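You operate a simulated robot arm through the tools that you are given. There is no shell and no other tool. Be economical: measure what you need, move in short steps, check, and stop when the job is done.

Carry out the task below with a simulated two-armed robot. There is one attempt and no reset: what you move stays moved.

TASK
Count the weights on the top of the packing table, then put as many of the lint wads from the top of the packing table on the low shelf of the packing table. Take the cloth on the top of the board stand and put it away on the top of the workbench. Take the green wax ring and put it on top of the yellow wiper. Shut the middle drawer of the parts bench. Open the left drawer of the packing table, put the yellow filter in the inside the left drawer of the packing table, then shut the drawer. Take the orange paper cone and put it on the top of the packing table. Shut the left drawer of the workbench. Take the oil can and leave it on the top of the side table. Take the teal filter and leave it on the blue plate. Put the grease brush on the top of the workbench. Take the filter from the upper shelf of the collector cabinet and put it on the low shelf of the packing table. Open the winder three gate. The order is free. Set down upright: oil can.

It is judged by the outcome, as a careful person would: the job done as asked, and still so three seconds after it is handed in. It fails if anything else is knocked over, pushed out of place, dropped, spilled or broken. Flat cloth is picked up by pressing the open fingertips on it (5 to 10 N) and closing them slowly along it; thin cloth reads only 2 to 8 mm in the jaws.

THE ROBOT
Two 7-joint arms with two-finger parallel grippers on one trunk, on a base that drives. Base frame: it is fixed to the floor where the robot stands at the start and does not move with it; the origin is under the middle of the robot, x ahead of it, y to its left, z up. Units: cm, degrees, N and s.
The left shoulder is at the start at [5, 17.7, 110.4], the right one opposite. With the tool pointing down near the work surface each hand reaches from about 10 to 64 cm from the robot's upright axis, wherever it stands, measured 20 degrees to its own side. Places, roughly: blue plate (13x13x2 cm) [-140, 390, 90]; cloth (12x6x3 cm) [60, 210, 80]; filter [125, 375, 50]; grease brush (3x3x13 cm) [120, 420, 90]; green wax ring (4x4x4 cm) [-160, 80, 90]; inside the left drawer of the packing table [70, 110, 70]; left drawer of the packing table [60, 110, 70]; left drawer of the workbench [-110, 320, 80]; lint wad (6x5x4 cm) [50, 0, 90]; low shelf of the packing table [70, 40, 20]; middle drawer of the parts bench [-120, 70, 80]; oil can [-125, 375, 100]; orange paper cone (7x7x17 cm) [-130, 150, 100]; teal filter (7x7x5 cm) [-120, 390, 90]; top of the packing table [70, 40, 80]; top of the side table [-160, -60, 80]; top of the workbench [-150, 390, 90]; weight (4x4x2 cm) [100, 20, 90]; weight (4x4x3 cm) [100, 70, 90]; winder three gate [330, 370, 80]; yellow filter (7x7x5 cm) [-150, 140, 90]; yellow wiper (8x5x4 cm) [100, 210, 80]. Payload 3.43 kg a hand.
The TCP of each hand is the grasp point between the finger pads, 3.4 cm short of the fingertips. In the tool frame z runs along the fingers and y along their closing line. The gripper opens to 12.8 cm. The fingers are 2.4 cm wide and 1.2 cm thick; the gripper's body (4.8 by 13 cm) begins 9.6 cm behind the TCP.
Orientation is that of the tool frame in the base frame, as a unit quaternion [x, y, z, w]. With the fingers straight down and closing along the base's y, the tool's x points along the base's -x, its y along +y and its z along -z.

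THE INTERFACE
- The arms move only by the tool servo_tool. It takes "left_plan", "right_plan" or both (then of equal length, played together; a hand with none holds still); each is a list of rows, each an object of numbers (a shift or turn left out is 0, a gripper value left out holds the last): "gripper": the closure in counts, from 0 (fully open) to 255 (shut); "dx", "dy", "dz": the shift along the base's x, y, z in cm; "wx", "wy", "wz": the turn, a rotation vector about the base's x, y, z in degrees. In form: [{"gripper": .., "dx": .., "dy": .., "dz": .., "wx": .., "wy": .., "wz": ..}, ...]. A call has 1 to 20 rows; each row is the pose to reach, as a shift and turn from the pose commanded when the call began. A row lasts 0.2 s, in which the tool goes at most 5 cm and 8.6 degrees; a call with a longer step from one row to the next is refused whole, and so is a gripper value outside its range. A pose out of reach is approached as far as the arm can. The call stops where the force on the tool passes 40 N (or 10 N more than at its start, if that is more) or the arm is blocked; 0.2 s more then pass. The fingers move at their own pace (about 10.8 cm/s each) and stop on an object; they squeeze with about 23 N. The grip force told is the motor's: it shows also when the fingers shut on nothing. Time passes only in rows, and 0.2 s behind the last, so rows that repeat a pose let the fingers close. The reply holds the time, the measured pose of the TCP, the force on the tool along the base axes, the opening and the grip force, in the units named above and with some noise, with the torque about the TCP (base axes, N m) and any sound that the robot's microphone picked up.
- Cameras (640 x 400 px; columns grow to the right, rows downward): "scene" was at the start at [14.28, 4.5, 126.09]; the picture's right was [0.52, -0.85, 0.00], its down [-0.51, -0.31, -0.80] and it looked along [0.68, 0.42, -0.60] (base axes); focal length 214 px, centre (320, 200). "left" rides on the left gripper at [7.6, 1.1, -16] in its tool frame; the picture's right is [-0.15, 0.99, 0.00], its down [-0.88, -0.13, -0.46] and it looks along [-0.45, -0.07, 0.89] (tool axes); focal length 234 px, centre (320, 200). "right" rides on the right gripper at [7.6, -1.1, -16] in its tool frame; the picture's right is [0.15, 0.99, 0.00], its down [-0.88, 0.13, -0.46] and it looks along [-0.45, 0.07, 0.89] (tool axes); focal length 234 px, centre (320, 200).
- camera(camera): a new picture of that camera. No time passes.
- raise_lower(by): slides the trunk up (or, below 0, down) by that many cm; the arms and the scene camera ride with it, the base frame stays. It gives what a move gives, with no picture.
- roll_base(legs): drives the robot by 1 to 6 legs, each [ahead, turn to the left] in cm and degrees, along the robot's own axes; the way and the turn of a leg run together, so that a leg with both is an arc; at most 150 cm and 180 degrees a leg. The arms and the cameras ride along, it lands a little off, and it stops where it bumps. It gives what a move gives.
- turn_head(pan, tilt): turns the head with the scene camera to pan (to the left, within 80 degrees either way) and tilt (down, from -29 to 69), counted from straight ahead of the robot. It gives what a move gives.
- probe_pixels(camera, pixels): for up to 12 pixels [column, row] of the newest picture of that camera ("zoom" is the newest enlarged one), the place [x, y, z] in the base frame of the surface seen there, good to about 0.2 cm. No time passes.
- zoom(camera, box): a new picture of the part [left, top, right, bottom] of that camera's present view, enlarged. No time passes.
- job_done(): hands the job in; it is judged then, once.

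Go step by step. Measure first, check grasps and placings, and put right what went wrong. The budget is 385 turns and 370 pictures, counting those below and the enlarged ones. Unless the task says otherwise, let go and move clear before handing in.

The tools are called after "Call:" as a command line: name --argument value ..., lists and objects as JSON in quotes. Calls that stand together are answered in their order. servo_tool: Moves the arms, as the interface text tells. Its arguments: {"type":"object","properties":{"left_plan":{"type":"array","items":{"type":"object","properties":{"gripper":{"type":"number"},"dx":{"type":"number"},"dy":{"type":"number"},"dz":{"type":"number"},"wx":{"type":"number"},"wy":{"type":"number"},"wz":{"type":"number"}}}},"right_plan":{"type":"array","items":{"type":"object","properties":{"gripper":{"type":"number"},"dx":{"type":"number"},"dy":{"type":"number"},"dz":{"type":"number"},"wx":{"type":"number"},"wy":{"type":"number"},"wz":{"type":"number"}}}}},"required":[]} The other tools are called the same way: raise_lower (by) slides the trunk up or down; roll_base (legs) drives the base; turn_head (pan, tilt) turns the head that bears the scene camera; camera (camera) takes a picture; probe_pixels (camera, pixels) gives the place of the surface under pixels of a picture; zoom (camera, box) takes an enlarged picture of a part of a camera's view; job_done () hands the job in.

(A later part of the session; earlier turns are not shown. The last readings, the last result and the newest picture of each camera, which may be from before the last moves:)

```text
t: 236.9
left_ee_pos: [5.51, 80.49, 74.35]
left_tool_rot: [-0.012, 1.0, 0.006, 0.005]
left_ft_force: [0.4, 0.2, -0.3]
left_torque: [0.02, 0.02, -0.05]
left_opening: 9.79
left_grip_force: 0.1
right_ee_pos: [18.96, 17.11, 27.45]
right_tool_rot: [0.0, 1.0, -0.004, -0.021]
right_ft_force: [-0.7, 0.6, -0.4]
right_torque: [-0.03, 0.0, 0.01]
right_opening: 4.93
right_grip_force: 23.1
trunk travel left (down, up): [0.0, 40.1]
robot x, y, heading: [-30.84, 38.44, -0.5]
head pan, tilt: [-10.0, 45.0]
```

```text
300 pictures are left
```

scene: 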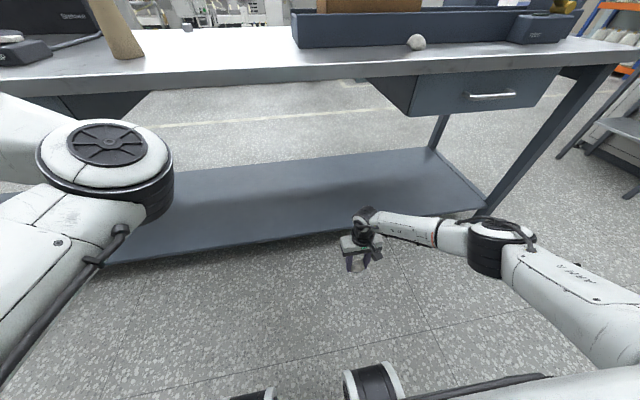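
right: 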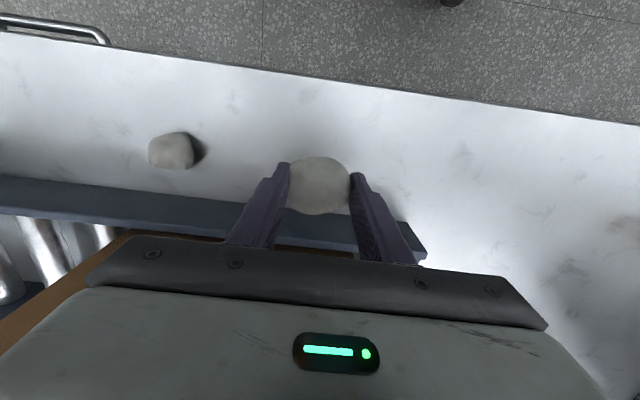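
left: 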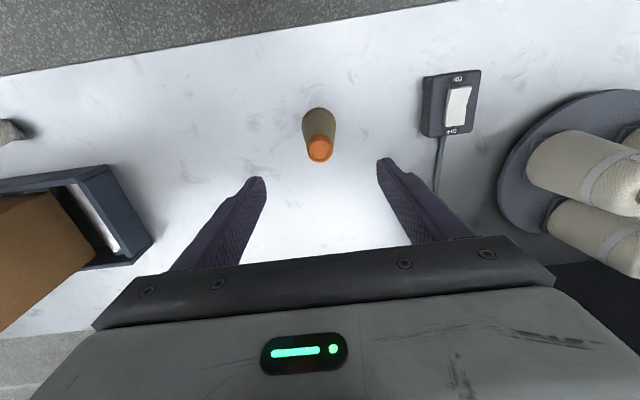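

Call:
probe_pixels --camera "scene" --pixels '[[160, 170], [170, 185], [100, 130], [150, 135], [60, 170]]'

Call:
roll_base --legs '[[20, 0.5]]'

Call:
servo_tool --right_plan '[{"dx": 3}, {"dx": 6}, {"dx": 9}, {"dx": 11}, {"dx": 13}, {"dx": 13}]'

Call:
camera --camera "scene"

```text
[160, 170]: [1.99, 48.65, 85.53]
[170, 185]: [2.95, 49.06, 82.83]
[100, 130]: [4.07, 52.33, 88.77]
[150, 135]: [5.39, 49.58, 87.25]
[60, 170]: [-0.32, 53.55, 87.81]
```

```text
t: 238.5
left_ee_pos: [25.59, 80.57, 74.28]
left_tool_rot: [-0.016, 1.0, 0.006, 0.006]
left_ft_force: [0.6, 0.8, 0.6]
left_torque: [0.03, -0.02, -0.02]
left_opening: 9.8
left_grip_force: 0.0
right_ee_pos: [39.46, 17.32, 27.52]
right_tool_rot: [-0.002, 1.0, -0.003, -0.022]
right_ft_force: [-0.3, 0.2, -0.4]
right_torque: [0.0, -0.01, -0.01]
right_opening: 4.96
right_grip_force: 23.7
trunk travel left (down, up): [0.0, 40.1]
robot x, y, heading: [-10.89, 38.72, -0.0]
head pan, tilt: [-10.0, 45.0]
```

```text
t: 239.9
left_ee_pos: [25.53, 80.61, 74.4]
left_tool_rot: [-0.015, 1.0, 0.006, 0.005]
left_ft_force: [-0.7, -0.2, 0.3]
left_torque: [0.0, -0.02, 0.0]
left_opening: 9.8
left_grip_force: 0.0
right_ee_pos: [45.63, 17.12, 27.91]
right_tool_rot: [-0.003, 1.0, -0.002, -0.022]
right_ft_force: [0.3, 0.6, -0.1]
right_torque: [-0.01, 0.0, -0.02]
right_opening: 4.92
right_grip_force: 22.8
right hand out of reach, approached as far as the arm can: row 3, 4, 5, 6
trunk travel left (down, up): [0.0, 40.1]
robot x, y, heading: [-10.6, 38.51, -0.2]
head pan, tilt: [-10.0, 45.0]
```

```text
299 pictures are left
```

scene: 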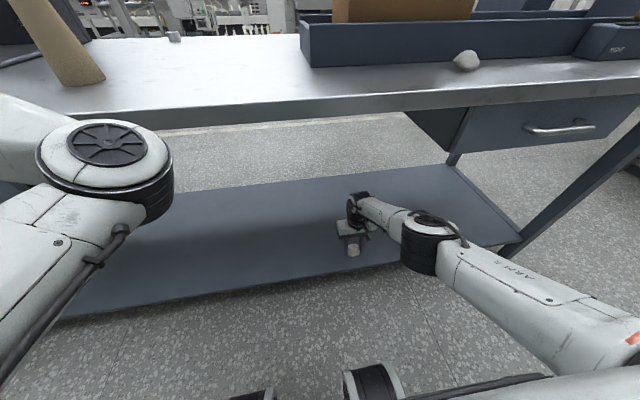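

Drive another 6 cm, then lower the wad to the shelf.

Call:
roll_base --legs '[[6, 0]]'

Call:
servo_tool --right_plan '[{"dz": -2}, {"dz": -4}, {"dz": -5}, {"dz": -5.8}, {"dz": -5.8}]'

Call:
camera --camera "right"

```text
t: 240.9
left_ee_pos: [31.56, 80.7, 74.19]
left_tool_rot: [-0.016, 1.0, 0.007, 0.005]
left_ft_force: [-0.8, -0.8, 0.0]
left_torque: [0.03, -0.01, -0.02]
left_opening: 9.82
left_grip_force: 0.0
right_ee_pos: [51.63, 17.21, 28.01]
right_tool_rot: [-0.003, 1.0, -0.003, -0.022]
right_ft_force: [0.4, 0.5, 0.9]
right_torque: [-0.03, -0.03, 0.0]
right_opening: 4.91
right_grip_force: 22.9
trunk travel left (down, up): [0.0, 40.1]
robot x, y, heading: [-4.61, 38.6, 0.1]
head pan, tilt: [-10.0, 45.0]
```

```text
t: 242.1
left_ee_pos: [31.54, 80.77, 74.32]
left_tool_rot: [-0.017, 1.0, 0.006, 0.004]
left_ft_force: [-0.4, 0.2, -0.5]
left_torque: [-0.02, -0.01, -0.03]
left_opening: 9.8
left_grip_force: 0.1
right_ee_pos: [48.76, 17.23, 23.77]
right_tool_rot: [-0.004, 1.0, -0.002, -0.023]
right_ft_force: [0.3, 0.7, 0.7]
right_torque: [0.0, 0.06, -0.02]
right_opening: 4.92
right_grip_force: 22.8
right hand out of reach, approached as far as the arm can: row 1, 2, 3, 4, 5
trunk travel left (down, up): [0.0, 40.1]
robot x, y, heading: [-4.64, 38.66, -0.0]
head pan, tilt: [-10.0, 45.0]
```

```text
298 pictures are left
```

right: 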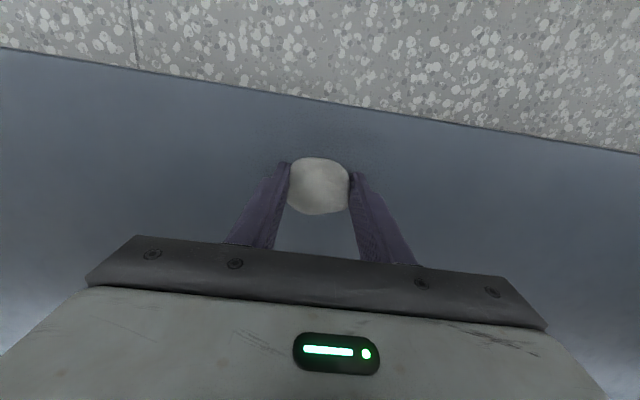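

Call:
servo_tool --right_plan '[{"dz": -0.8, "dx": -0.3}, {"dz": -1.5, "dx": -0.6}, {"dz": -2.1, "dx": -1}, {"dz": -2.3, "dx": -1.2}, {"dz": -2.3, "dx": -1.2}]'

```text
t: 243.3
left_ee_pos: [31.47, 80.72, 74.33]
left_tool_rot: [-0.017, 1.0, 0.006, 0.005]
left_ft_force: [0.5, -0.5, 0.8]
left_torque: [0.0, -0.02, -0.02]
left_opening: 9.78
left_grip_force: 0.1
right_ee_pos: [47.06, 17.38, 21.65]
right_tool_rot: [-0.003, 1.0, -0.003, -0.023]
right_ft_force: [-0.3, 0.4, 3.1]
right_torque: [-0.02, -0.01, 0.0]
right_opening: 4.91
right_grip_force: 23.3
right hand out of reach, approached as far as the arm can: row 3, 4, 5
trunk travel left (down, up): [0.0, 40.1]
robot x, y, heading: [-4.69, 38.62, 0.0]
head pan, tilt: [-10.0, 45.0]
```

Light contact (3 N). Release and lift.

Call:
servo_tool --right_plan '[{"gripper": 150}, {"gripper": 120}, {"gripper": 80}, {"gripper": 60}, {"gripper": 60}]'

Call:
servo_tool --right_plan '[{"dz": 2, "dx": 0}, {"dz": 4}, {"dz": 6, "dx": -2}, {"dz": 8, "dx": -4}]'

Call:
camera --camera "right"

```text
t: 244.5
left_ee_pos: [31.48, 80.72, 74.36]
left_tool_rot: [-0.017, 1.0, 0.006, 0.006]
left_ft_force: [-0.3, 0.1, -0.7]
left_torque: [-0.01, -0.01, 0.01]
left_opening: 9.78
left_grip_force: 0.1
right_ee_pos: [47.03, 17.35, 21.46]
right_tool_rot: [-0.004, 1.0, -0.003, -0.023]
right_ft_force: [-0.9, 0.0, 0.8]
right_torque: [0.04, -0.03, -0.02]
right_opening: 9.77
right_grip_force: 0.1
trunk travel left (down, up): [0.0, 40.1]
robot x, y, heading: [-4.54, 38.23, 0.0]
head pan, tilt: [-10.0, 45.0]
```

```text
t: 245.5
left_ee_pos: [31.53, 80.61, 74.3]
left_tool_rot: [-0.018, 1.0, 0.007, 0.006]
left_ft_force: [1.0, 0.6, 0.0]
left_torque: [0.0, -0.01, 0.01]
left_opening: 9.81
left_grip_force: 0.0
right_ee_pos: [43.24, 17.23, 29.51]
right_tool_rot: [-0.003, 1.0, -0.003, -0.021]
right_ft_force: [0.1, 0.6, -0.1]
right_torque: [-0.02, -0.02, 0.01]
right_opening: 9.78
right_grip_force: 0.1
trunk travel left (down, up): [0.0, 40.1]
robot x, y, heading: [-4.66, 38.36, -0.1]
head pan, tilt: [-10.0, 45.0]
```

```text
297 pictures are left
```

right: 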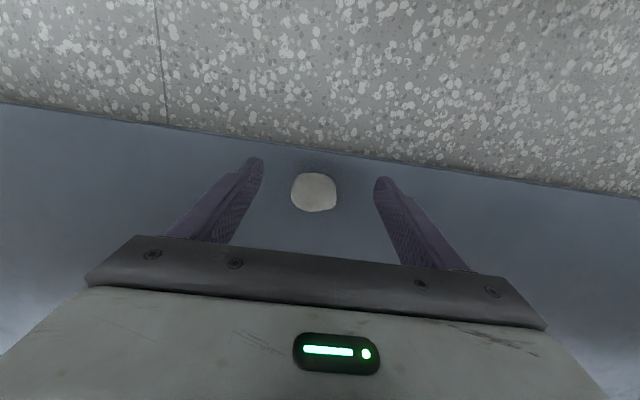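

Wad 1 is on the shelf. Back off, raise, and fetch wad 2.

Call:
roll_base --legs '[[-28, 0]]'

Call:
raise_lower --by 40

Call:
servo_tool --right_plan '[{"dz": 4, "dy": -2}, {"dz": 8, "dy": -4}, {"dz": 12, "dy": -6}, {"dz": 16, "dy": -8}, {"dz": 20, "dy": -10}, {"dz": 24, "dy": -12}, {"dz": 28, "dy": -14}, {"dz": 32, "dy": -16}, {"dz": 36, "dy": -18}, {"dz": 40, "dy": -19}]'

Call:
roll_base --legs '[[33, 0]]'

Call:
camera --camera "right"

```text
t: 247.4
left_ee_pos: [3.57, 80.7, 74.47]
left_tool_rot: [-0.018, 1.0, 0.006, 0.005]
left_ft_force: [0.0, -0.5, -0.2]
left_torque: [-0.02, -0.01, -0.02]
left_opening: 9.8
left_grip_force: 0.0
right_ee_pos: [15.58, 17.39, 29.5]
right_tool_rot: [-0.006, 1.0, -0.002, -0.022]
right_ft_force: [0.1, -0.2, 0.1]
right_torque: [-0.03, 0.0, 0.02]
right_opening: 9.78
right_grip_force: 0.1
trunk travel left (down, up): [0.0, 40.1]
robot x, y, heading: [-33.0, 38.6, 0.1]
head pan, tilt: [-10.0, 45.0]
```

```text
t: 251.2
left_ee_pos: [3.67, 80.68, 114.2]
left_tool_rot: [-0.018, 1.0, 0.007, 0.005]
left_ft_force: [-0.1, 0.4, 0.3]
left_torque: [0.01, 0.01, -0.01]
left_opening: 9.78
left_grip_force: 0.0
right_ee_pos: [15.6, 17.4, 69.4]
right_tool_rot: [-0.006, 1.0, -0.002, -0.023]
right_ft_force: [0.4, 0.0, 0.0]
right_torque: [-0.01, 0.0, 0.0]
right_opening: 9.79
right_grip_force: 0.1
trunk travel left (down, up): [-40.0, 0.1]
robot x, y, heading: [-32.49, 38.08, 0.4]
head pan, tilt: [-10.0, 45.0]
```

```text
t: 253.4
left_ee_pos: [3.52, 80.75, 114.3]
left_tool_rot: [-0.017, 1.0, 0.006, 0.005]
left_ft_force: [0.2, 1.5, -0.1]
left_torque: [-0.04, -0.03, 0.0]
left_opening: 9.78
left_grip_force: 0.0
right_ee_pos: [15.46, -1.34, 109.47]
right_tool_rot: [-0.007, 1.0, -0.003, -0.022]
right_ft_force: [-0.9, 0.6, -1.2]
right_torque: [0.01, -0.01, -0.03]
right_opening: 9.78
right_grip_force: 0.1
trunk travel left (down, up): [-40.0, 0.1]
robot x, y, heading: [-32.48, 38.55, 0.0]
head pan, tilt: [-10.0, 45.0]
```

```text
t: 255.6
left_ee_pos: [35.53, 80.66, 114.22]
left_tool_rot: [-0.015, 1.0, 0.006, 0.004]
left_ft_force: [-0.7, 0.3, -0.5]
left_torque: [-0.02, 0.02, -0.01]
left_opening: 9.8
left_grip_force: 0.0
right_ee_pos: [47.01, -1.44, 109.36]
right_tool_rot: [-0.002, 1.0, -0.003, -0.022]
right_ft_force: [0.5, 0.2, 0.1]
right_torque: [-0.01, 0.04, -0.02]
right_opening: 9.78
right_grip_force: 0.1
trunk travel left (down, up): [-40.0, 0.1]
robot x, y, heading: [-0.92, 38.6, 0.1]
head pan, tilt: [-10.0, 45.0]
```

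```text
296 pictures are left
```

right: 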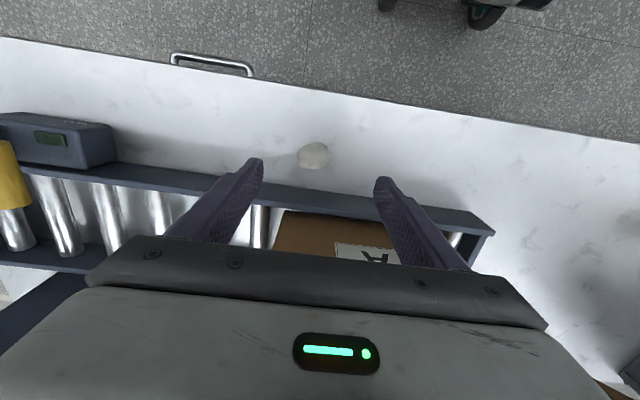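

Descend on wad 2 at (49.4,-1.9).

Call:
servo_tool --right_plan '[{"dx": 0.8, "dz": -3}, {"dx": 1.6, "dy": -0.3, "dz": -7}, {"dx": 2.4, "dy": -0.5, "dz": -11}, {"dx": 2.4, "dy": -0.5, "dz": -15}, {"dx": 2.4, "dy": -0.5, "dz": -18}, {"dx": 2.4, "dy": -0.5, "dz": -20.9}, {"dx": 2.4, "dy": -0.5, "dz": -20.9}, {"dx": 2.4, "dy": -0.5, "dz": -20.9, "gripper": 120}, {"dx": 2.4, "dy": -0.5, "dz": -20.9, "gripper": 160}, {"dx": 2.4, "dy": -0.5, "dz": -20.9, "gripper": 200}, {"dx": 2.4, "dy": -0.5, "dz": -20.9, "gripper": 220}, {"dx": 2.4, "dy": -0.5, "dz": -20.9}]'

Call:
servo_tool --right_plan '[{"dz": 3}, {"dz": 6}, {"dz": 10}, {"dz": 14}, {"dz": 18}]'

Call:
camera --camera "right"

```text
t: 258.2
left_ee_pos: [35.52, 80.62, 114.35]
left_tool_rot: [-0.016, 1.0, 0.006, 0.005]
left_ft_force: [0.4, -1.0, 0.8]
left_torque: [-0.01, 0.01, -0.01]
left_opening: 9.79
left_grip_force: 0.1
right_ee_pos: [49.51, -2.08, 88.64]
right_tool_rot: [-0.003, 1.0, -0.003, -0.022]
right_ft_force: [0.0, 0.4, 0.1]
right_torque: [-0.03, -0.03, 0.02]
right_opening: 5.06
right_grip_force: 23.1
trunk travel left (down, up): [-40.0, 0.1]
robot x, y, heading: [-0.67, 38.33, -0.4]
head pan, tilt: [-10.0, 45.0]
```

```text
t: 259.4
left_ee_pos: [35.54, 80.69, 114.23]
left_tool_rot: [-0.016, 1.0, 0.006, 0.005]
left_ft_force: [-0.4, -0.2, -1.0]
left_torque: [0.0, 0.0, -0.04]
left_opening: 9.81
left_grip_force: 0.0
right_ee_pos: [48.97, -2.24, 106.61]
right_tool_rot: [-0.003, 1.0, -0.005, -0.021]
right_ft_force: [0.2, -0.5, -0.1]
right_torque: [0.0, -0.01, 0.0]
right_opening: 5.05
right_grip_force: 23.2
trunk travel left (down, up): [-40.0, 0.1]
robot x, y, heading: [-0.57, 38.42, -0.2]
head pan, tilt: [-10.0, 45.0]
```

```text
295 pictures are left
```

right: 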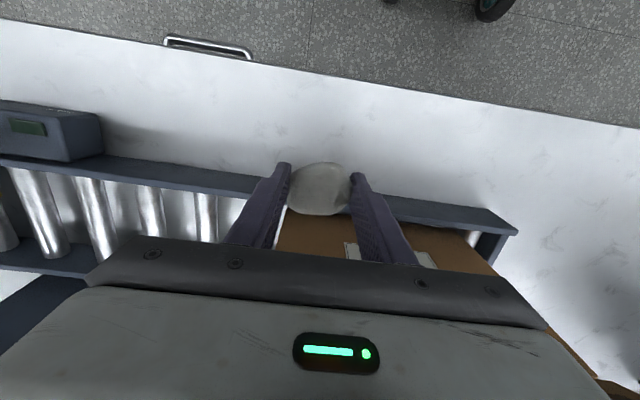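

Wad 2 held. Same route to the shelf, at y≈29.

Call:
roll_base --legs '[[-30, 0]]'

Call:
raise_lower --by -40

Call:
servo_tool --right_plan '[{"dz": -3.5, "dy": 3}, {"dz": -7, "dy": 6}, {"dz": -10.5, "dy": 9}, {"dz": -14, "dy": 12}, {"dz": -17.5, "dy": 15}, {"dz": -21, "dy": 18}, {"dz": -24.5, "dy": 21}, {"dz": -28, "dy": 24}, {"dz": -31.5, "dy": 27}, {"dz": -35, "dy": 30}, {"dz": -39, "dy": 31}, {"dz": -39, "dy": 31}]'

Call:
roll_base --legs '[[26, 0]]'

Call:
camera --camera "right"

```text
t: 261.4
left_ee_pos: [4.79, 80.85, 114.33]
left_tool_rot: [-0.019, 1.0, 0.007, 0.006]
left_ft_force: [-1.1, -0.9, -0.1]
left_torque: [-0.02, -0.02, 0.0]
left_opening: 9.81
left_grip_force: 0.2
right_ee_pos: [18.66, -1.86, 106.5]
right_tool_rot: [-0.007, 1.0, -0.002, -0.022]
right_ft_force: [-0.3, -0.2, 1.0]
right_torque: [-0.01, 0.01, -0.03]
right_opening: 5.07
right_grip_force: 23.1
trunk travel left (down, up): [-40.0, 0.1]
robot x, y, heading: [-31.45, 38.44, 0.3]
head pan, tilt: [-10.0, 45.0]
```

```text
t: 265.3
left_ee_pos: [4.72, 80.8, 74.24]
left_tool_rot: [-0.019, 1.0, 0.006, 0.005]
left_ft_force: [-0.6, 0.0, 0.9]
left_torque: [-0.01, 0.04, 0.01]
left_opening: 9.83
left_grip_force: 0.1
right_ee_pos: [18.85, -1.98, 66.45]
right_tool_rot: [-0.005, 1.0, -0.003, -0.021]
right_ft_force: [-1.2, 1.0, -0.8]
right_torque: [0.0, 0.0, -0.02]
right_opening: 5.04
right_grip_force: 23.4
trunk travel left (down, up): [0.0, 40.1]
robot x, y, heading: [-31.46, 38.5, 0.3]
head pan, tilt: [-10.0, 45.0]
```

```text
t: 267.9
left_ee_pos: [4.73, 80.81, 74.3]
left_tool_rot: [-0.019, 1.0, 0.006, 0.005]
left_ft_force: [0.1, 0.1, -0.2]
left_torque: [0.0, 0.0, -0.01]
left_opening: 9.78
left_grip_force: 0.0
right_ee_pos: [18.86, 29.29, 27.47]
right_tool_rot: [-0.006, 1.0, -0.003, -0.021]
right_ft_force: [0.0, 0.4, 0.0]
right_torque: [-0.02, 0.01, 0.0]
right_opening: 5.04
right_grip_force: 22.2
trunk travel left (down, up): [0.0, 40.1]
robot x, y, heading: [-31.6, 38.54, 0.0]
head pan, tilt: [-10.0, 45.0]
```

```text
t: 269.7
left_ee_pos: [29.83, 80.93, 74.2]
left_tool_rot: [-0.017, 1.0, 0.006, 0.005]
left_ft_force: [-0.2, -0.8, 0.2]
left_torque: [0.05, 0.0, 0.01]
left_opening: 9.76
left_grip_force: 0.1
right_ee_pos: [43.79, 29.25, 27.61]
right_tool_rot: [-0.004, 1.0, -0.002, -0.022]
right_ft_force: [-1.0, 0.2, -0.1]
right_torque: [-0.01, 0.02, -0.04]
right_opening: 5.03
right_grip_force: 23.2
trunk travel left (down, up): [0.0, 40.1]
robot x, y, heading: [-6.67, 38.34, 0.1]
head pan, tilt: [-10.0, 45.0]
```

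```text
294 pictures are left
```

right: 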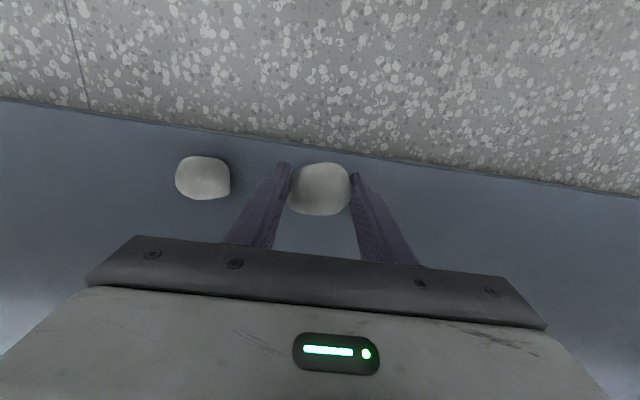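

Call:
servo_tool --right_plan '[{"dz": -1.5, "dx": 1.5}, {"dz": -3, "dx": 3}, {"dz": -4.5, "dx": 4}, {"dz": -5.5, "dx": 4}, {"dz": -6, "dx": 4}, {"dz": -6.1, "dx": 4}]'

Call:
camera --camera "right"

```text
t: 271.1
left_ee_pos: [29.82, 80.83, 74.4]
left_tool_rot: [-0.017, 1.0, 0.006, 0.005]
left_ft_force: [-0.2, -0.6, 0.1]
left_torque: [0.01, 0.0, 0.03]
left_opening: 9.8
left_grip_force: 0.0
right_ee_pos: [45.54, 28.92, 24.36]
right_tool_rot: [-0.005, 1.0, -0.003, -0.022]
right_ft_force: [0.0, -0.5, 0.4]
right_torque: [0.01, 0.0, -0.01]
right_opening: 5.02
right_grip_force: 23.1
right hand out of reach, approached as far as the arm can: row 2, 3, 4, 5, 6
trunk travel left (down, up): [0.0, 40.1]
robot x, y, heading: [-6.25, 38.73, 0.4]
head pan, tilt: [-10.0, 45.0]
```

```text
293 pictures are left
```

right: 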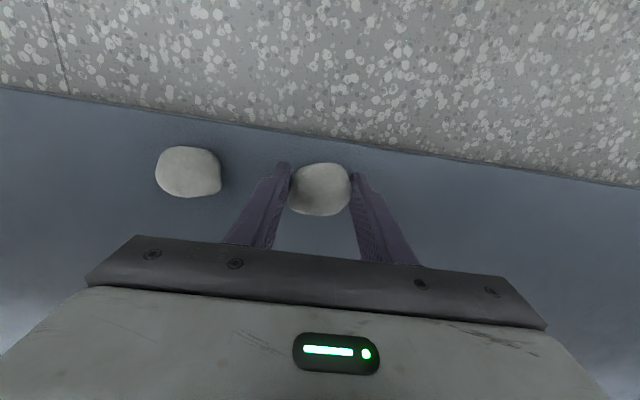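

Call:
roll_base --legs '[[4, 0]]'

Call:
servo_tool --right_plan '[{"dz": -0.8, "dx": -0.5}, {"dz": -1.6, "dx": -1}, {"dz": -2.4, "dx": -1.5}, {"dz": -2.8, "dx": -1.8}, {"dz": -2.8, "dx": -1.8}]'

```text
t: 272.0
left_ee_pos: [33.79, 80.79, 74.39]
left_tool_rot: [-0.018, 1.0, 0.006, 0.005]
left_ft_force: [0.1, 0.2, -1.2]
left_torque: [0.0, -0.01, 0.02]
left_opening: 9.79
left_grip_force: 0.2
right_ee_pos: [49.6, 29.01, 24.34]
right_tool_rot: [-0.004, 1.0, -0.003, -0.022]
right_ft_force: [-0.7, 0.4, 0.2]
right_torque: [0.02, 0.0, 0.03]
right_opening: 5.04
right_grip_force: 22.7
trunk travel left (down, up): [0.0, 40.1]
robot x, y, heading: [-2.19, 38.39, 0.2]
head pan, tilt: [-10.0, 45.0]
```

```text
t: 273.2
left_ee_pos: [33.76, 80.93, 74.33]
left_tool_rot: [-0.018, 1.0, 0.006, 0.006]
left_ft_force: [-0.4, 0.1, 0.0]
left_torque: [0.03, -0.02, 0.0]
left_opening: 9.79
left_grip_force: 0.0
right_ee_pos: [47.54, 29.01, 21.66]
right_tool_rot: [-0.004, 1.0, -0.003, -0.021]
right_ft_force: [0.6, 0.8, -1.4]
right_torque: [0.03, 0.03, -0.03]
right_opening: 5.07
right_grip_force: 23.0
right hand out of reach, approached as far as the arm can: row 4, 5
trunk travel left (down, up): [0.0, 40.1]
robot x, y, heading: [-2.32, 38.51, 0.2]
head pan, tilt: [-10.0, 45.0]
```

At contact height. Release and lift.

Call:
servo_tool --right_plan '[{"dz": -0.2, "gripper": 150}, {"dz": -0.2, "gripper": 120}, {"dz": -0.2, "gripper": 100}, {"dz": -0.2, "gripper": 80}, {"dz": -0.2}]'

Call:
servo_tool --right_plan '[{"dz": 2, "dx": 0}, {"dz": 4}, {"dz": 6, "dx": -2}, {"dz": 8, "dx": -4}]'

Call:
camera --camera "right"

```text
t: 274.4
left_ee_pos: [33.75, 80.91, 74.31]
left_tool_rot: [-0.018, 1.0, 0.006, 0.005]
left_ft_force: [0.0, -0.7, 0.5]
left_torque: [-0.02, -0.01, 0.01]
left_opening: 9.77
left_grip_force: 0.1
right_ee_pos: [47.38, 29.11, 21.45]
right_tool_rot: [-0.005, 1.0, -0.002, -0.022]
right_ft_force: [-0.5, 1.8, 3.8]
right_torque: [0.19, -0.02, 0.07]
right_opening: 8.81
right_grip_force: 0.3
trunk travel left (down, up): [0.0, 40.1]
robot x, y, heading: [-2.16, 38.38, 0.4]
head pan, tilt: [-10.0, 45.0]
```

```text
t: 275.4
left_ee_pos: [33.78, 80.9, 74.25]
left_tool_rot: [-0.018, 1.0, 0.006, 0.006]
left_ft_force: [0.4, 0.4, -0.4]
left_torque: [0.05, 0.03, 0.02]
left_opening: 9.8
left_grip_force: 0.1
right_ee_pos: [43.42, 28.79, 29.48]
right_tool_rot: [-0.005, 1.0, -0.004, -0.023]
right_ft_force: [-0.8, 0.2, 0.1]
right_torque: [-0.03, 0.0, -0.01]
right_opening: 8.8
right_grip_force: 0.0
trunk travel left (down, up): [0.0, 40.1]
robot x, y, heading: [-2.25, 38.52, 0.2]
head pan, tilt: [-10.0, 45.0]
```

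```text
292 pictures are left
```

right: 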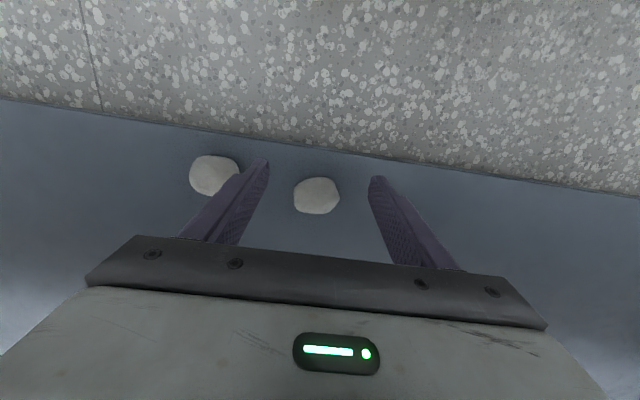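

Both wads rest on the shelf. Now go for the green ring at the parts bench: back off, raise, drive to (-90,67) facing the bench.

Call:
roll_base --legs '[[-34, 0]]'

Call:
raise_lower --by 40

Call:
servo_tool --right_plan '[{"dz": 5, "gripper": 100}, {"dz": 10}, {"dz": 15}, {"dz": 20}, {"dz": 25}, {"dz": 30}, {"dz": 35}, {"dz": 40}, {"dz": 45}, {"dz": 48}]'

Call:
roll_base --legs '[[0, 90], [29, 0], [0, 90], [30, 0]]'

Call:
turn_head --pan -10 --tilt 40

Call:
camera --camera "scene"

```text
t: 277.6
left_ee_pos: [-0.87, 80.65, 74.37]
left_tool_rot: [-0.019, 1.0, 0.006, 0.005]
left_ft_force: [-0.7, -0.4, -0.1]
left_torque: [0.0, -0.01, -0.01]
left_opening: 9.78
left_grip_force: 0.1
right_ee_pos: [8.77, 28.77, 29.4]
right_tool_rot: [-0.005, 1.0, -0.002, -0.021]
right_ft_force: [-0.1, 0.4, -0.1]
right_torque: [0.02, -0.05, 0.03]
right_opening: 8.77
right_grip_force: 0.1
trunk travel left (down, up): [0.0, 40.1]
robot x, y, heading: [-37.24, 38.6, 0.3]
head pan, tilt: [-10.0, 45.0]
```

```text
t: 281.4
left_ee_pos: [-1.02, 80.73, 114.31]
left_tool_rot: [-0.018, 1.0, 0.006, 0.005]
left_ft_force: [0.2, 0.0, 0.1]
left_torque: [-0.03, -0.02, -0.03]
left_opening: 9.79
left_grip_force: 0.0
right_ee_pos: [8.78, 28.74, 69.48]
right_tool_rot: [-0.006, 1.0, -0.003, -0.022]
right_ft_force: [-0.2, 0.3, 0.2]
right_torque: [0.0, 0.02, 0.0]
right_opening: 8.77
right_grip_force: 0.0
trunk travel left (down, up): [-40.0, 0.1]
robot x, y, heading: [-37.33, 38.13, 0.1]
head pan, tilt: [-10.0, 45.0]
```

```text
t: 283.6
left_ee_pos: [-0.95, 80.64, 114.27]
left_tool_rot: [-0.019, 1.0, 0.007, 0.005]
left_ft_force: [-0.8, 0.6, 0.9]
left_torque: [-0.03, -0.01, 0.02]
left_opening: 9.8
left_grip_force: 0.0
right_ee_pos: [8.82, 28.66, 117.44]
right_tool_rot: [-0.006, 1.0, -0.003, -0.022]
right_ft_force: [0.0, 0.6, 0.3]
right_torque: [0.01, 0.02, -0.02]
right_opening: 7.79
right_grip_force: 0.0
trunk travel left (down, up): [-40.0, 0.1]
robot x, y, heading: [-37.01, 38.37, -0.0]
head pan, tilt: [-10.0, 45.0]
```

```text
t: 294.9
left_ee_pos: [-102.85, 26.21, 114.31]
left_tool_rot: [1.0, 0.011, -0.005, 0.007]
left_ft_force: [-0.4, 0.1, -1.1]
left_torque: [0.0, -0.01, 0.01]
left_opening: 9.81
left_grip_force: 0.1
right_ee_pos: [-112.12, 78.26, 117.41]
right_tool_rot: [1.0, -0.002, 0.022, -0.003]
right_ft_force: [-0.1, 0.1, -0.4]
right_torque: [0.01, 0.0, 0.0]
right_opening: 7.8
right_grip_force: 0.1
trunk travel left (down, up): [-40.0, 0.1]
robot x, y, heading: [-66.32, 68.32, 179.2]
head pan, tilt: [-10.0, 45.0]
```

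```text
t: 295.5
left_ee_pos: [-102.85, 26.15, 114.29]
left_tool_rot: [1.0, 0.011, -0.006, 0.006]
left_ft_force: [0.1, 0.2, -0.1]
left_torque: [-0.01, -0.03, 0.05]
left_opening: 9.78
left_grip_force: 0.1
right_ee_pos: [-112.02, 78.49, 117.26]
right_tool_rot: [1.0, -0.002, 0.022, -0.002]
right_ft_force: [0.4, -0.5, 0.1]
right_torque: [-0.01, -0.01, -0.03]
right_opening: 7.78
right_grip_force: 0.1
trunk travel left (down, up): [-40.0, 0.1]
robot x, y, heading: [-66.05, 67.88, 179.1]
head pan, tilt: [-10.0, 40.0]
```

```text
291 pictures are left
```

scene: 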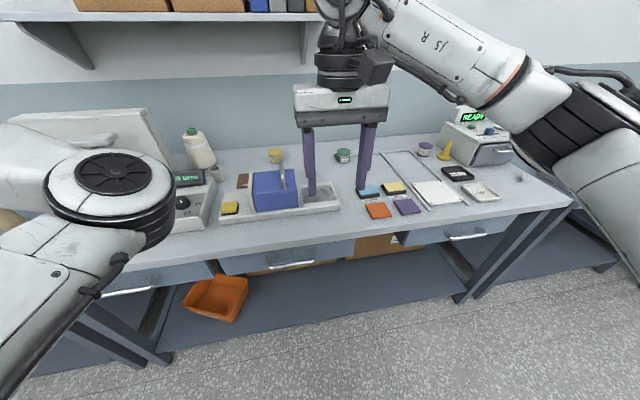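

Call:
roll_base --legs '[[22, 0.7]]'

Call:
servo_tool --right_plan '[{"dx": -3, "dz": -2, "dy": 0.5}, {"dx": -6, "dz": -4, "dy": 1}, {"dx": -9, "dz": -6, "dy": 1.5}, {"dx": -12, "dz": -8, "dy": 2}, {"dx": -15, "dz": -10, "dy": 2.5}, {"dx": -17, "dz": -12, "dy": 3}, {"dx": -19, "dz": -13, "dy": 3}, {"dx": -19, "dz": -14, "dy": 3}]'

Call:
camera --camera "right"

```text
t: 297.2
left_ee_pos: [-124.51, 25.68, 114.25]
left_tool_rot: [1.0, 0.019, -0.005, 0.006]
left_ft_force: [0.7, -0.6, 0.4]
left_torque: [0.04, -0.03, 0.01]
left_opening: 9.82
left_grip_force: 0.1
right_ee_pos: [-134.43, 77.85, 117.27]
right_tool_rot: [1.0, 0.004, 0.021, -0.003]
right_ft_force: [0.1, -0.7, 0.4]
right_torque: [0.02, -0.02, 0.0]
right_opening: 7.77
right_grip_force: 0.1
trunk travel left (down, up): [-40.0, 0.1]
robot x, y, heading: [-88.34, 67.79, -179.7]
head pan, tilt: [-10.0, 40.0]
```

```text
t: 299.0
left_ee_pos: [-124.27, 25.84, 114.32]
left_tool_rot: [1.0, 0.019, -0.005, 0.006]
left_ft_force: [-0.3, 0.6, 0.5]
left_torque: [-0.01, 0.0, 0.0]
left_opening: 9.79
left_grip_force: 0.1
right_ee_pos: [-152.38, 81.12, 103.62]
right_tool_rot: [1.0, 0.006, 0.021, -0.004]
right_ft_force: [-0.3, -0.6, -1.0]
right_torque: [-0.04, -0.05, 0.02]
right_opening: 7.76
right_grip_force: 0.0
right hand out of reach, approached as far as the arm can: row 7, 8
trunk travel left (down, up): [-40.0, 0.1]
robot x, y, heading: [-88.15, 67.5, -180.0]
head pan, tilt: [-10.0, 40.0]
```

```text
290 pictures are left
```

right: 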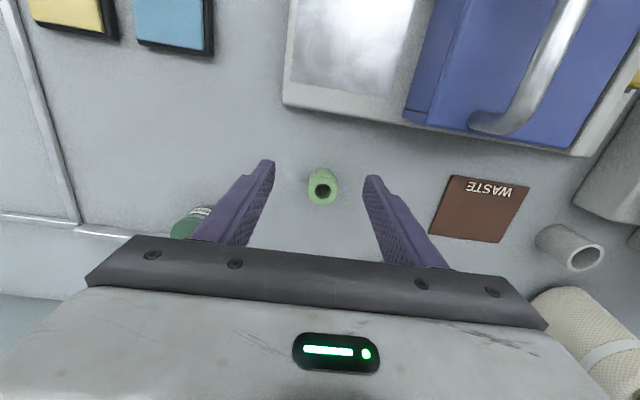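

Call:
probe_pixels --camera "right" --pixels '[[311, 185], [334, 187], [322, 175], [322, 200], [322, 230], [210, 210]]'

Call:
zoom --camera "right" --box '[260, 140, 390, 220]'

```text
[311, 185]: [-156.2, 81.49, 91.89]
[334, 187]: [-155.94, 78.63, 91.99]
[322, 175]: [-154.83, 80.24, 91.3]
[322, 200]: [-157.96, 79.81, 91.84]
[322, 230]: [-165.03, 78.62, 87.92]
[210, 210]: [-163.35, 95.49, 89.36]
```

```text
4.92 times, centred on (325, 180) of right
```

zoom: 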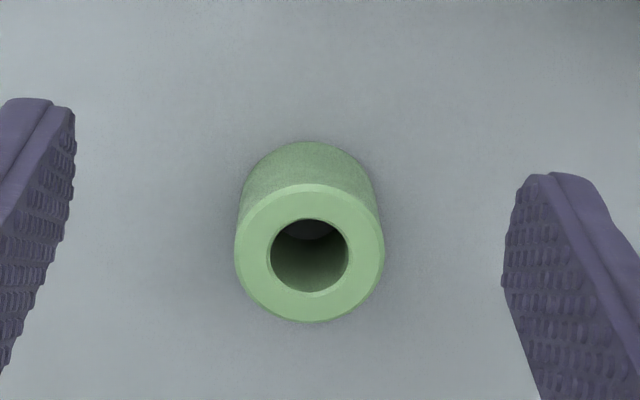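

Call:
roll_base --legs '[[3.5, 0]]'

Call:
servo_tool --right_plan '[{"dx": -0.2, "dy": -0.6, "dz": -2}, {"dx": -0.4, "dy": -1.1, "dz": -4}, {"dx": -0.4, "dy": -1.1, "dz": -6}, {"dx": -0.4, "dy": -1.1, "dz": -7}, {"dx": -0.4, "dy": -1.1, "dz": -7}]'

Call:
camera --camera "right"

```text
t: 299.9
left_ee_pos: [-127.84, 25.71, 114.38]
left_tool_rot: [1.0, 0.019, -0.005, 0.006]
left_ft_force: [-0.4, 0.1, 0.0]
left_torque: [-0.04, -0.03, 0.02]
left_opening: 9.79
left_grip_force: 0.0
right_ee_pos: [-155.93, 81.14, 103.63]
right_tool_rot: [1.0, 0.006, 0.021, -0.003]
right_ft_force: [-0.3, -0.5, 0.3]
right_torque: [-0.02, -0.03, -0.01]
right_opening: 7.79
right_grip_force: 0.0
trunk travel left (down, up): [-40.0, 0.1]
robot x, y, heading: [-91.83, 68.1, -179.7]
head pan, tilt: [-10.0, 40.0]
```

```text
t: 301.1
left_ee_pos: [-127.95, 25.71, 114.31]
left_tool_rot: [1.0, 0.019, -0.005, 0.006]
left_ft_force: [0.7, -0.2, 0.3]
left_torque: [0.02, 0.02, -0.03]
left_opening: 9.79
left_grip_force: 0.0
right_ee_pos: [-155.83, 80.08, 96.73]
right_tool_rot: [1.0, 0.006, 0.022, -0.002]
right_ft_force: [0.0, 0.8, 0.5]
right_torque: [0.01, 0.01, 0.0]
right_opening: 7.79
right_grip_force: 0.1
right hand out of reach, approached as far as the arm can: row 3, 4, 5
trunk travel left (down, up): [-40.0, 0.1]
robot x, y, heading: [-92.07, 67.98, -179.8]
head pan, tilt: [-10.0, 40.0]
```

```text
288 pictures are left
```

right: 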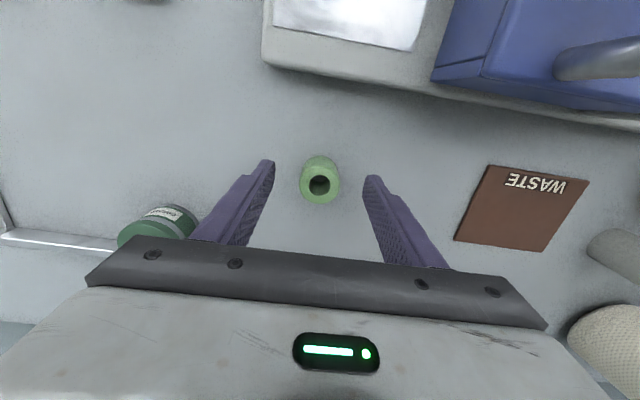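

Call:
servo_tool --right_plan '[{"dx": -0.3, "dz": -2}, {"dx": -0.4, "dz": -4}, {"dx": -0.4, "dz": -5.1}, {"dx": -0.4, "dz": -5.1}, {"dx": -0.4, "dz": -5.1, "gripper": 150}, {"dx": -0.4, "dz": -5.1, "gripper": 190}, {"dx": -0.4, "dz": -5.1, "gripper": 230}, {"dx": -0.4, "dz": -5.1, "gripper": 230}]'

Call:
servo_tool --right_plan '[{"dz": 2}, {"dz": 4}, {"dz": 7}, {"dz": 10}, {"dz": 12}]'

Call:
camera --camera "right"

```text
t: 302.9
left_ee_pos: [-127.94, 25.78, 114.28]
left_tool_rot: [1.0, 0.02, -0.005, 0.007]
left_ft_force: [0.0, -0.4, 0.1]
left_torque: [-0.02, 0.0, 0.01]
left_opening: 9.79
left_grip_force: 0.1
right_ee_pos: [-155.37, 80.42, 91.72]
right_tool_rot: [1.0, 0.006, 0.021, -0.003]
right_ft_force: [-0.4, 0.7, 1.3]
right_torque: [-0.01, -0.01, -0.02]
right_opening: 3.68
right_grip_force: 23.4
right hand out of reach, approached as far as the arm can: row 1, 2, 3, 4, 5, 6, 7, 8
trunk travel left (down, up): [-40.0, 0.1]
robot x, y, heading: [-91.55, 68.19, -179.9]
head pan, tilt: [-10.0, 40.0]
```

```text
t: 304.1
left_ee_pos: [-127.87, 25.77, 114.22]
left_tool_rot: [1.0, 0.019, -0.005, 0.007]
left_ft_force: [-0.1, -0.3, 0.7]
left_torque: [0.03, -0.01, 0.03]
left_opening: 9.76
left_grip_force: 0.0
right_ee_pos: [-155.58, 80.37, 103.94]
right_tool_rot: [1.0, 0.006, 0.023, -0.003]
right_ft_force: [0.6, 0.1, -0.8]
right_torque: [0.02, -0.04, 0.0]
right_opening: 3.7
right_grip_force: 23.5
right hand out of reach, approached as far as the arm can: row 3
trunk travel left (down, up): [-40.0, 0.1]
robot x, y, heading: [-92.17, 68.67, -179.8]
head pan, tilt: [-10.0, 40.0]
```

```text
287 pictures are left
```

right: 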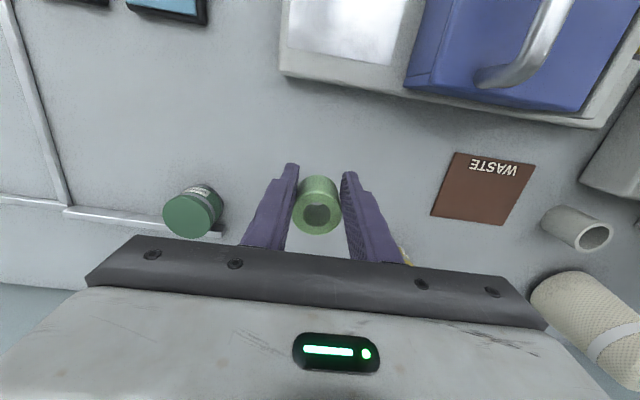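

Ring held (3.7 cm). Retract and drive toward the board stand's far side, pausing at (-57,250) to look.

Call:
servo_tool --right_plan '[{"dx": 4, "dz": 2}, {"dx": 8, "dz": 4}, {"dx": 12, "dz": 6}, {"dx": 16, "dz": 8}, {"dx": 20, "dz": 10}, {"dx": 22, "dz": 12}]'

Call:
roll_base --legs '[[-36, 0], [0, -90], [125, 0], [55, 0], [0, -90]]'

Call:
turn_head --pan 0 --tilt 30

Call:
camera --camera "scene"

```text
t: 305.5
left_ee_pos: [-127.65, 25.68, 114.47]
left_tool_rot: [1.0, 0.019, -0.006, 0.005]
left_ft_force: [0.3, -0.6, 0.8]
left_torque: [0.04, 0.06, -0.02]
left_opening: 9.8
left_grip_force: 0.0
right_ee_pos: [-152.49, 77.79, 116.86]
right_tool_rot: [1.0, 0.007, 0.023, -0.003]
right_ft_force: [0.1, -0.3, -0.2]
right_torque: [0.04, 0.04, 0.0]
right_opening: 3.65
right_grip_force: 22.7
right hand out of reach, approached as far as the arm can: row 1, 2, 3, 4, 5, 6
trunk travel left (down, up): [-40.0, 0.1]
robot x, y, heading: [-91.84, 68.2, -179.6]
head pan, tilt: [-10.0, 40.0]
```

```text
t: 323.8
left_ee_pos: [-34.83, 287.72, 114.27]
left_tool_rot: [-0.058, 0.998, 0.006, 0.005]
left_ft_force: [0.5, -0.4, -0.8]
left_torque: [0.0, 0.0, 0.0]
left_opening: 9.8
left_grip_force: 0.0
right_ee_pos: [-6.27, 237.82, 116.7]
right_tool_rot: [-0.045, 0.999, -0.004, -0.023]
right_ft_force: [0.2, 0.2, -0.6]
right_torque: [0.0, -0.01, -0.01]
right_opening: 1.24
right_grip_force: 0.0
trunk travel left (down, up): [-40.0, 0.1]
robot x, y, heading: [-67.27, 242.94, 5.1]
head pan, tilt: [-10.0, 40.0]
```

```text
t: 324.6
left_ee_pos: [-34.94, 287.77, 114.34]
left_tool_rot: [-0.059, 0.998, 0.006, 0.004]
left_ft_force: [-1.2, -0.4, -0.1]
left_torque: [0.01, 0.05, 0.0]
left_opening: 9.81
left_grip_force: 0.1
right_ee_pos: [-6.16, 237.8, 116.67]
right_tool_rot: [-0.045, 0.999, -0.003, -0.024]
right_ft_force: [0.1, -1.0, 0.0]
right_torque: [0.01, 0.0, 0.0]
right_opening: 1.25
right_grip_force: 0.1
trunk travel left (down, up): [-40.0, 0.1]
robot x, y, heading: [-67.59, 243.18, 4.9]
head pan, tilt: [0.0, 30.0]
```

```text
286 pictures are left
```

scene: 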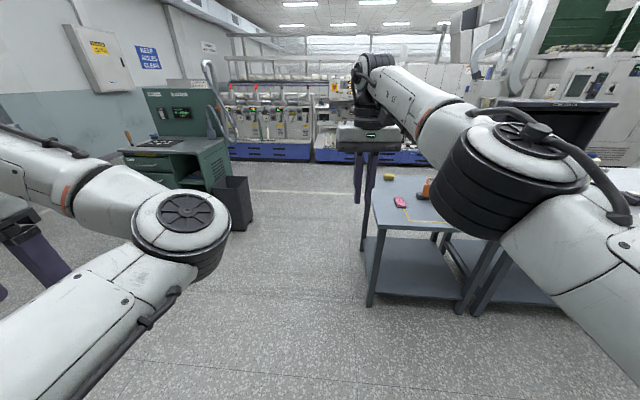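

The right gripper now reads 1.24 cm with no force: the ring slipped out on the way. I must find it; turn to look back along the path.

Call:
roll_base --legs '[[0, -95]]'

Call:
turn_head --pan 0 --tilt 25

Call:
camera --camera "scene"

Call:
zoom --camera "scene" --box '[200, 120, 500, 308]'

```text
t: 329.0
left_ee_pos: [-25.2, 206.59, 114.18]
left_tool_rot: [0.694, 0.72, 0.0, 0.008]
left_ft_force: [0.0, -0.4, -0.3]
left_torque: [0.0, 0.02, 0.03]
left_opening: 9.8
left_grip_force: 0.0
right_ee_pos: [-77.38, 182.06, 116.7]
right_tool_rot: [0.704, 0.71, 0.014, -0.018]
right_ft_force: [0.0, 0.5, 0.4]
right_torque: [0.0, 0.0, -0.01]
right_opening: 1.26
right_grip_force: 0.1
trunk travel left (down, up): [-40.0, 0.1]
robot x, y, heading: [-67.5, 242.92, -89.9]
head pan, tilt: [0.0, 30.0]
```

```text
t: 329.6
left_ee_pos: [-25.2, 206.68, 114.29]
left_tool_rot: [0.694, 0.72, 0.001, 0.008]
left_ft_force: [0.7, 0.8, 0.1]
left_torque: [0.05, -0.02, 0.01]
left_opening: 9.77
left_grip_force: 0.0
right_ee_pos: [-77.46, 182.1, 116.75]
right_tool_rot: [0.703, 0.71, 0.014, -0.018]
right_ft_force: [-0.4, 0.7, -0.4]
right_torque: [-0.02, 0.0, -0.01]
right_opening: 1.21
right_grip_force: 0.2
trunk travel left (down, up): [-40.0, 0.1]
robot x, y, heading: [-67.48, 242.59, -89.7]
head pan, tilt: [0.0, 25.0]
```

```text
285 pictures are left
```

scene: 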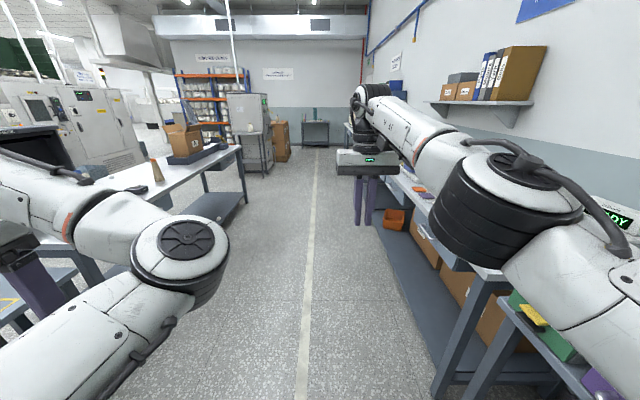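

```text
2.13 times, centred on (350, 214) of scene
```

zoom: 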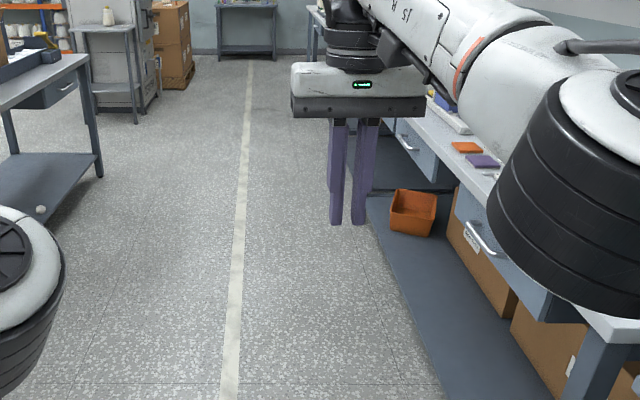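

Not visible on the floor here. Tuck the right hand and drive back toward the ring's origin to search.

Call:
servo_tool --right_plan '[{"dy": 4, "gripper": 100}, {"dy": 8, "dx": 1}, {"dy": 12, "dx": 2}, {"dy": 16, "dx": 3}, {"dy": 17, "dx": 3}]'

Call:
roll_base --legs '[[90, 0], [0, -60]]'

Call:
turn_head --pan 15 --tilt 40

Call:
camera --camera "scene"

```text
t: 330.8
left_ee_pos: [-25.26, 206.64, 114.3]
left_tool_rot: [0.694, 0.72, 0.001, 0.009]
left_ft_force: [-0.1, -0.4, 0.1]
left_torque: [-0.02, 0.01, 0.01]
left_opening: 9.79
left_grip_force: 0.1
right_ee_pos: [-74.61, 198.98, 116.49]
right_tool_rot: [0.705, 0.709, 0.015, -0.019]
right_ft_force: [0.1, 0.2, -0.3]
right_torque: [0.02, -0.04, -0.02]
right_opening: 7.77
right_grip_force: 0.1
trunk travel left (down, up): [-40.0, 0.1]
robot x, y, heading: [-67.79, 242.77, -90.0]
head pan, tilt: [0.0, 25.0]
```

```text
t: 338.3
left_ee_pos: [-75.91, 96.58, 114.31]
left_tool_rot: [0.96, 0.28, -0.004, 0.008]
left_ft_force: [-0.8, 0.2, 0.0]
left_torque: [-0.02, 0.0, 0.02]
left_opening: 9.78
left_grip_force: 0.0
right_ee_pos: [-107.36, 135.09, 116.6]
right_tool_rot: [0.963, 0.267, 0.022, -0.008]
right_ft_force: [-0.7, -0.3, 0.8]
right_torque: [-0.03, -0.05, 0.04]
right_opening: 7.79
right_grip_force: 0.1
trunk travel left (down, up): [-40.0, 0.1]
robot x, y, heading: [-66.17, 151.02, -149.3]
head pan, tilt: [0.0, 25.0]
```

```text
t: 339.1
left_ee_pos: [-75.99, 96.54, 114.21]
left_tool_rot: [0.96, 0.281, -0.003, 0.007]
left_ft_force: [0.0, -0.2, 0.4]
left_torque: [0.02, -0.02, 0.0]
left_opening: 9.76
left_grip_force: 0.0
right_ee_pos: [-107.52, 135.04, 116.49]
right_tool_rot: [0.964, 0.267, 0.021, -0.009]
right_ft_force: [-0.4, 0.3, -0.4]
right_torque: [-0.01, 0.03, 0.02]
right_opening: 7.79
right_grip_force: 0.1
trunk travel left (down, up): [-40.0, 0.1]
robot x, y, heading: [-66.29, 151.23, -149.1]
head pan, tilt: [15.0, 40.0]
```

```text
283 pictures are left
```

scene: 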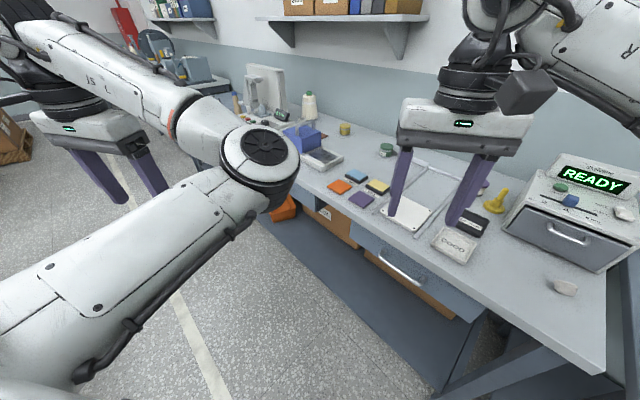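

Call:
zoom --camera "scene" --box '[230, 90, 470, 240]'

Call:
zoom --camera "scene" --box '[100, 190, 420, 390]'

Call:
turn_head --pan 70 --tilt 40

Call:
camera --camera "scene"

```text
2.67 times, centred on (350, 165) of scene
```

zoom: 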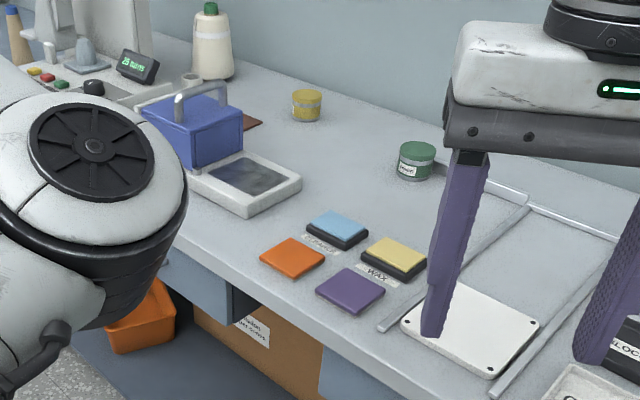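

```text
2.00 times, centred on (260, 290) of scene
```

zoom: 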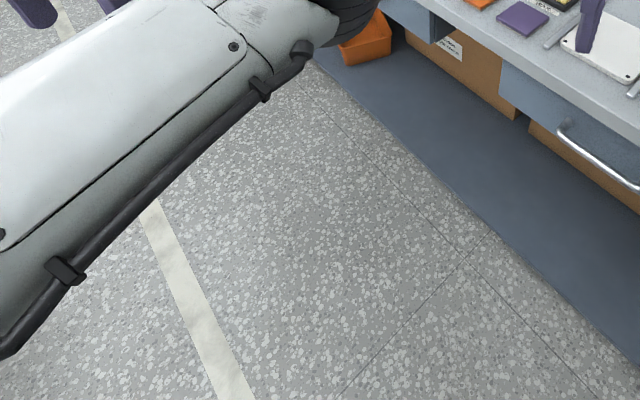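

```text
t: 340.3
left_ee_pos: [-75.88, 96.5, 114.3]
left_tool_rot: [0.96, 0.28, -0.003, 0.008]
left_ft_force: [-0.6, 0.0, 0.1]
left_torque: [0.02, 0.0, -0.01]
left_opening: 9.77
left_grip_force: 0.0
right_ee_pos: [-107.37, 134.99, 116.58]
right_tool_rot: [0.963, 0.267, 0.021, -0.009]
right_ft_force: [-1.2, 0.2, 0.1]
right_torque: [-0.02, 0.01, 0.04]
right_opening: 7.76
right_grip_force: 0.0
trunk travel left (down, up): [-40.0, 0.1]
robot x, y, heading: [-66.49, 151.22, -149.5]
head pan, tilt: [70.0, 40.0]
```

```text
280 pictures are left
```

scene: 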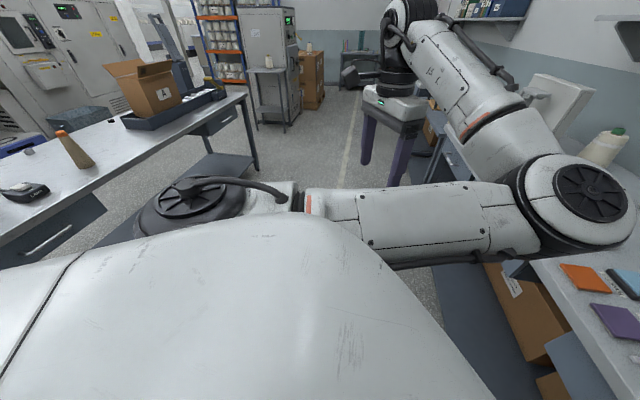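

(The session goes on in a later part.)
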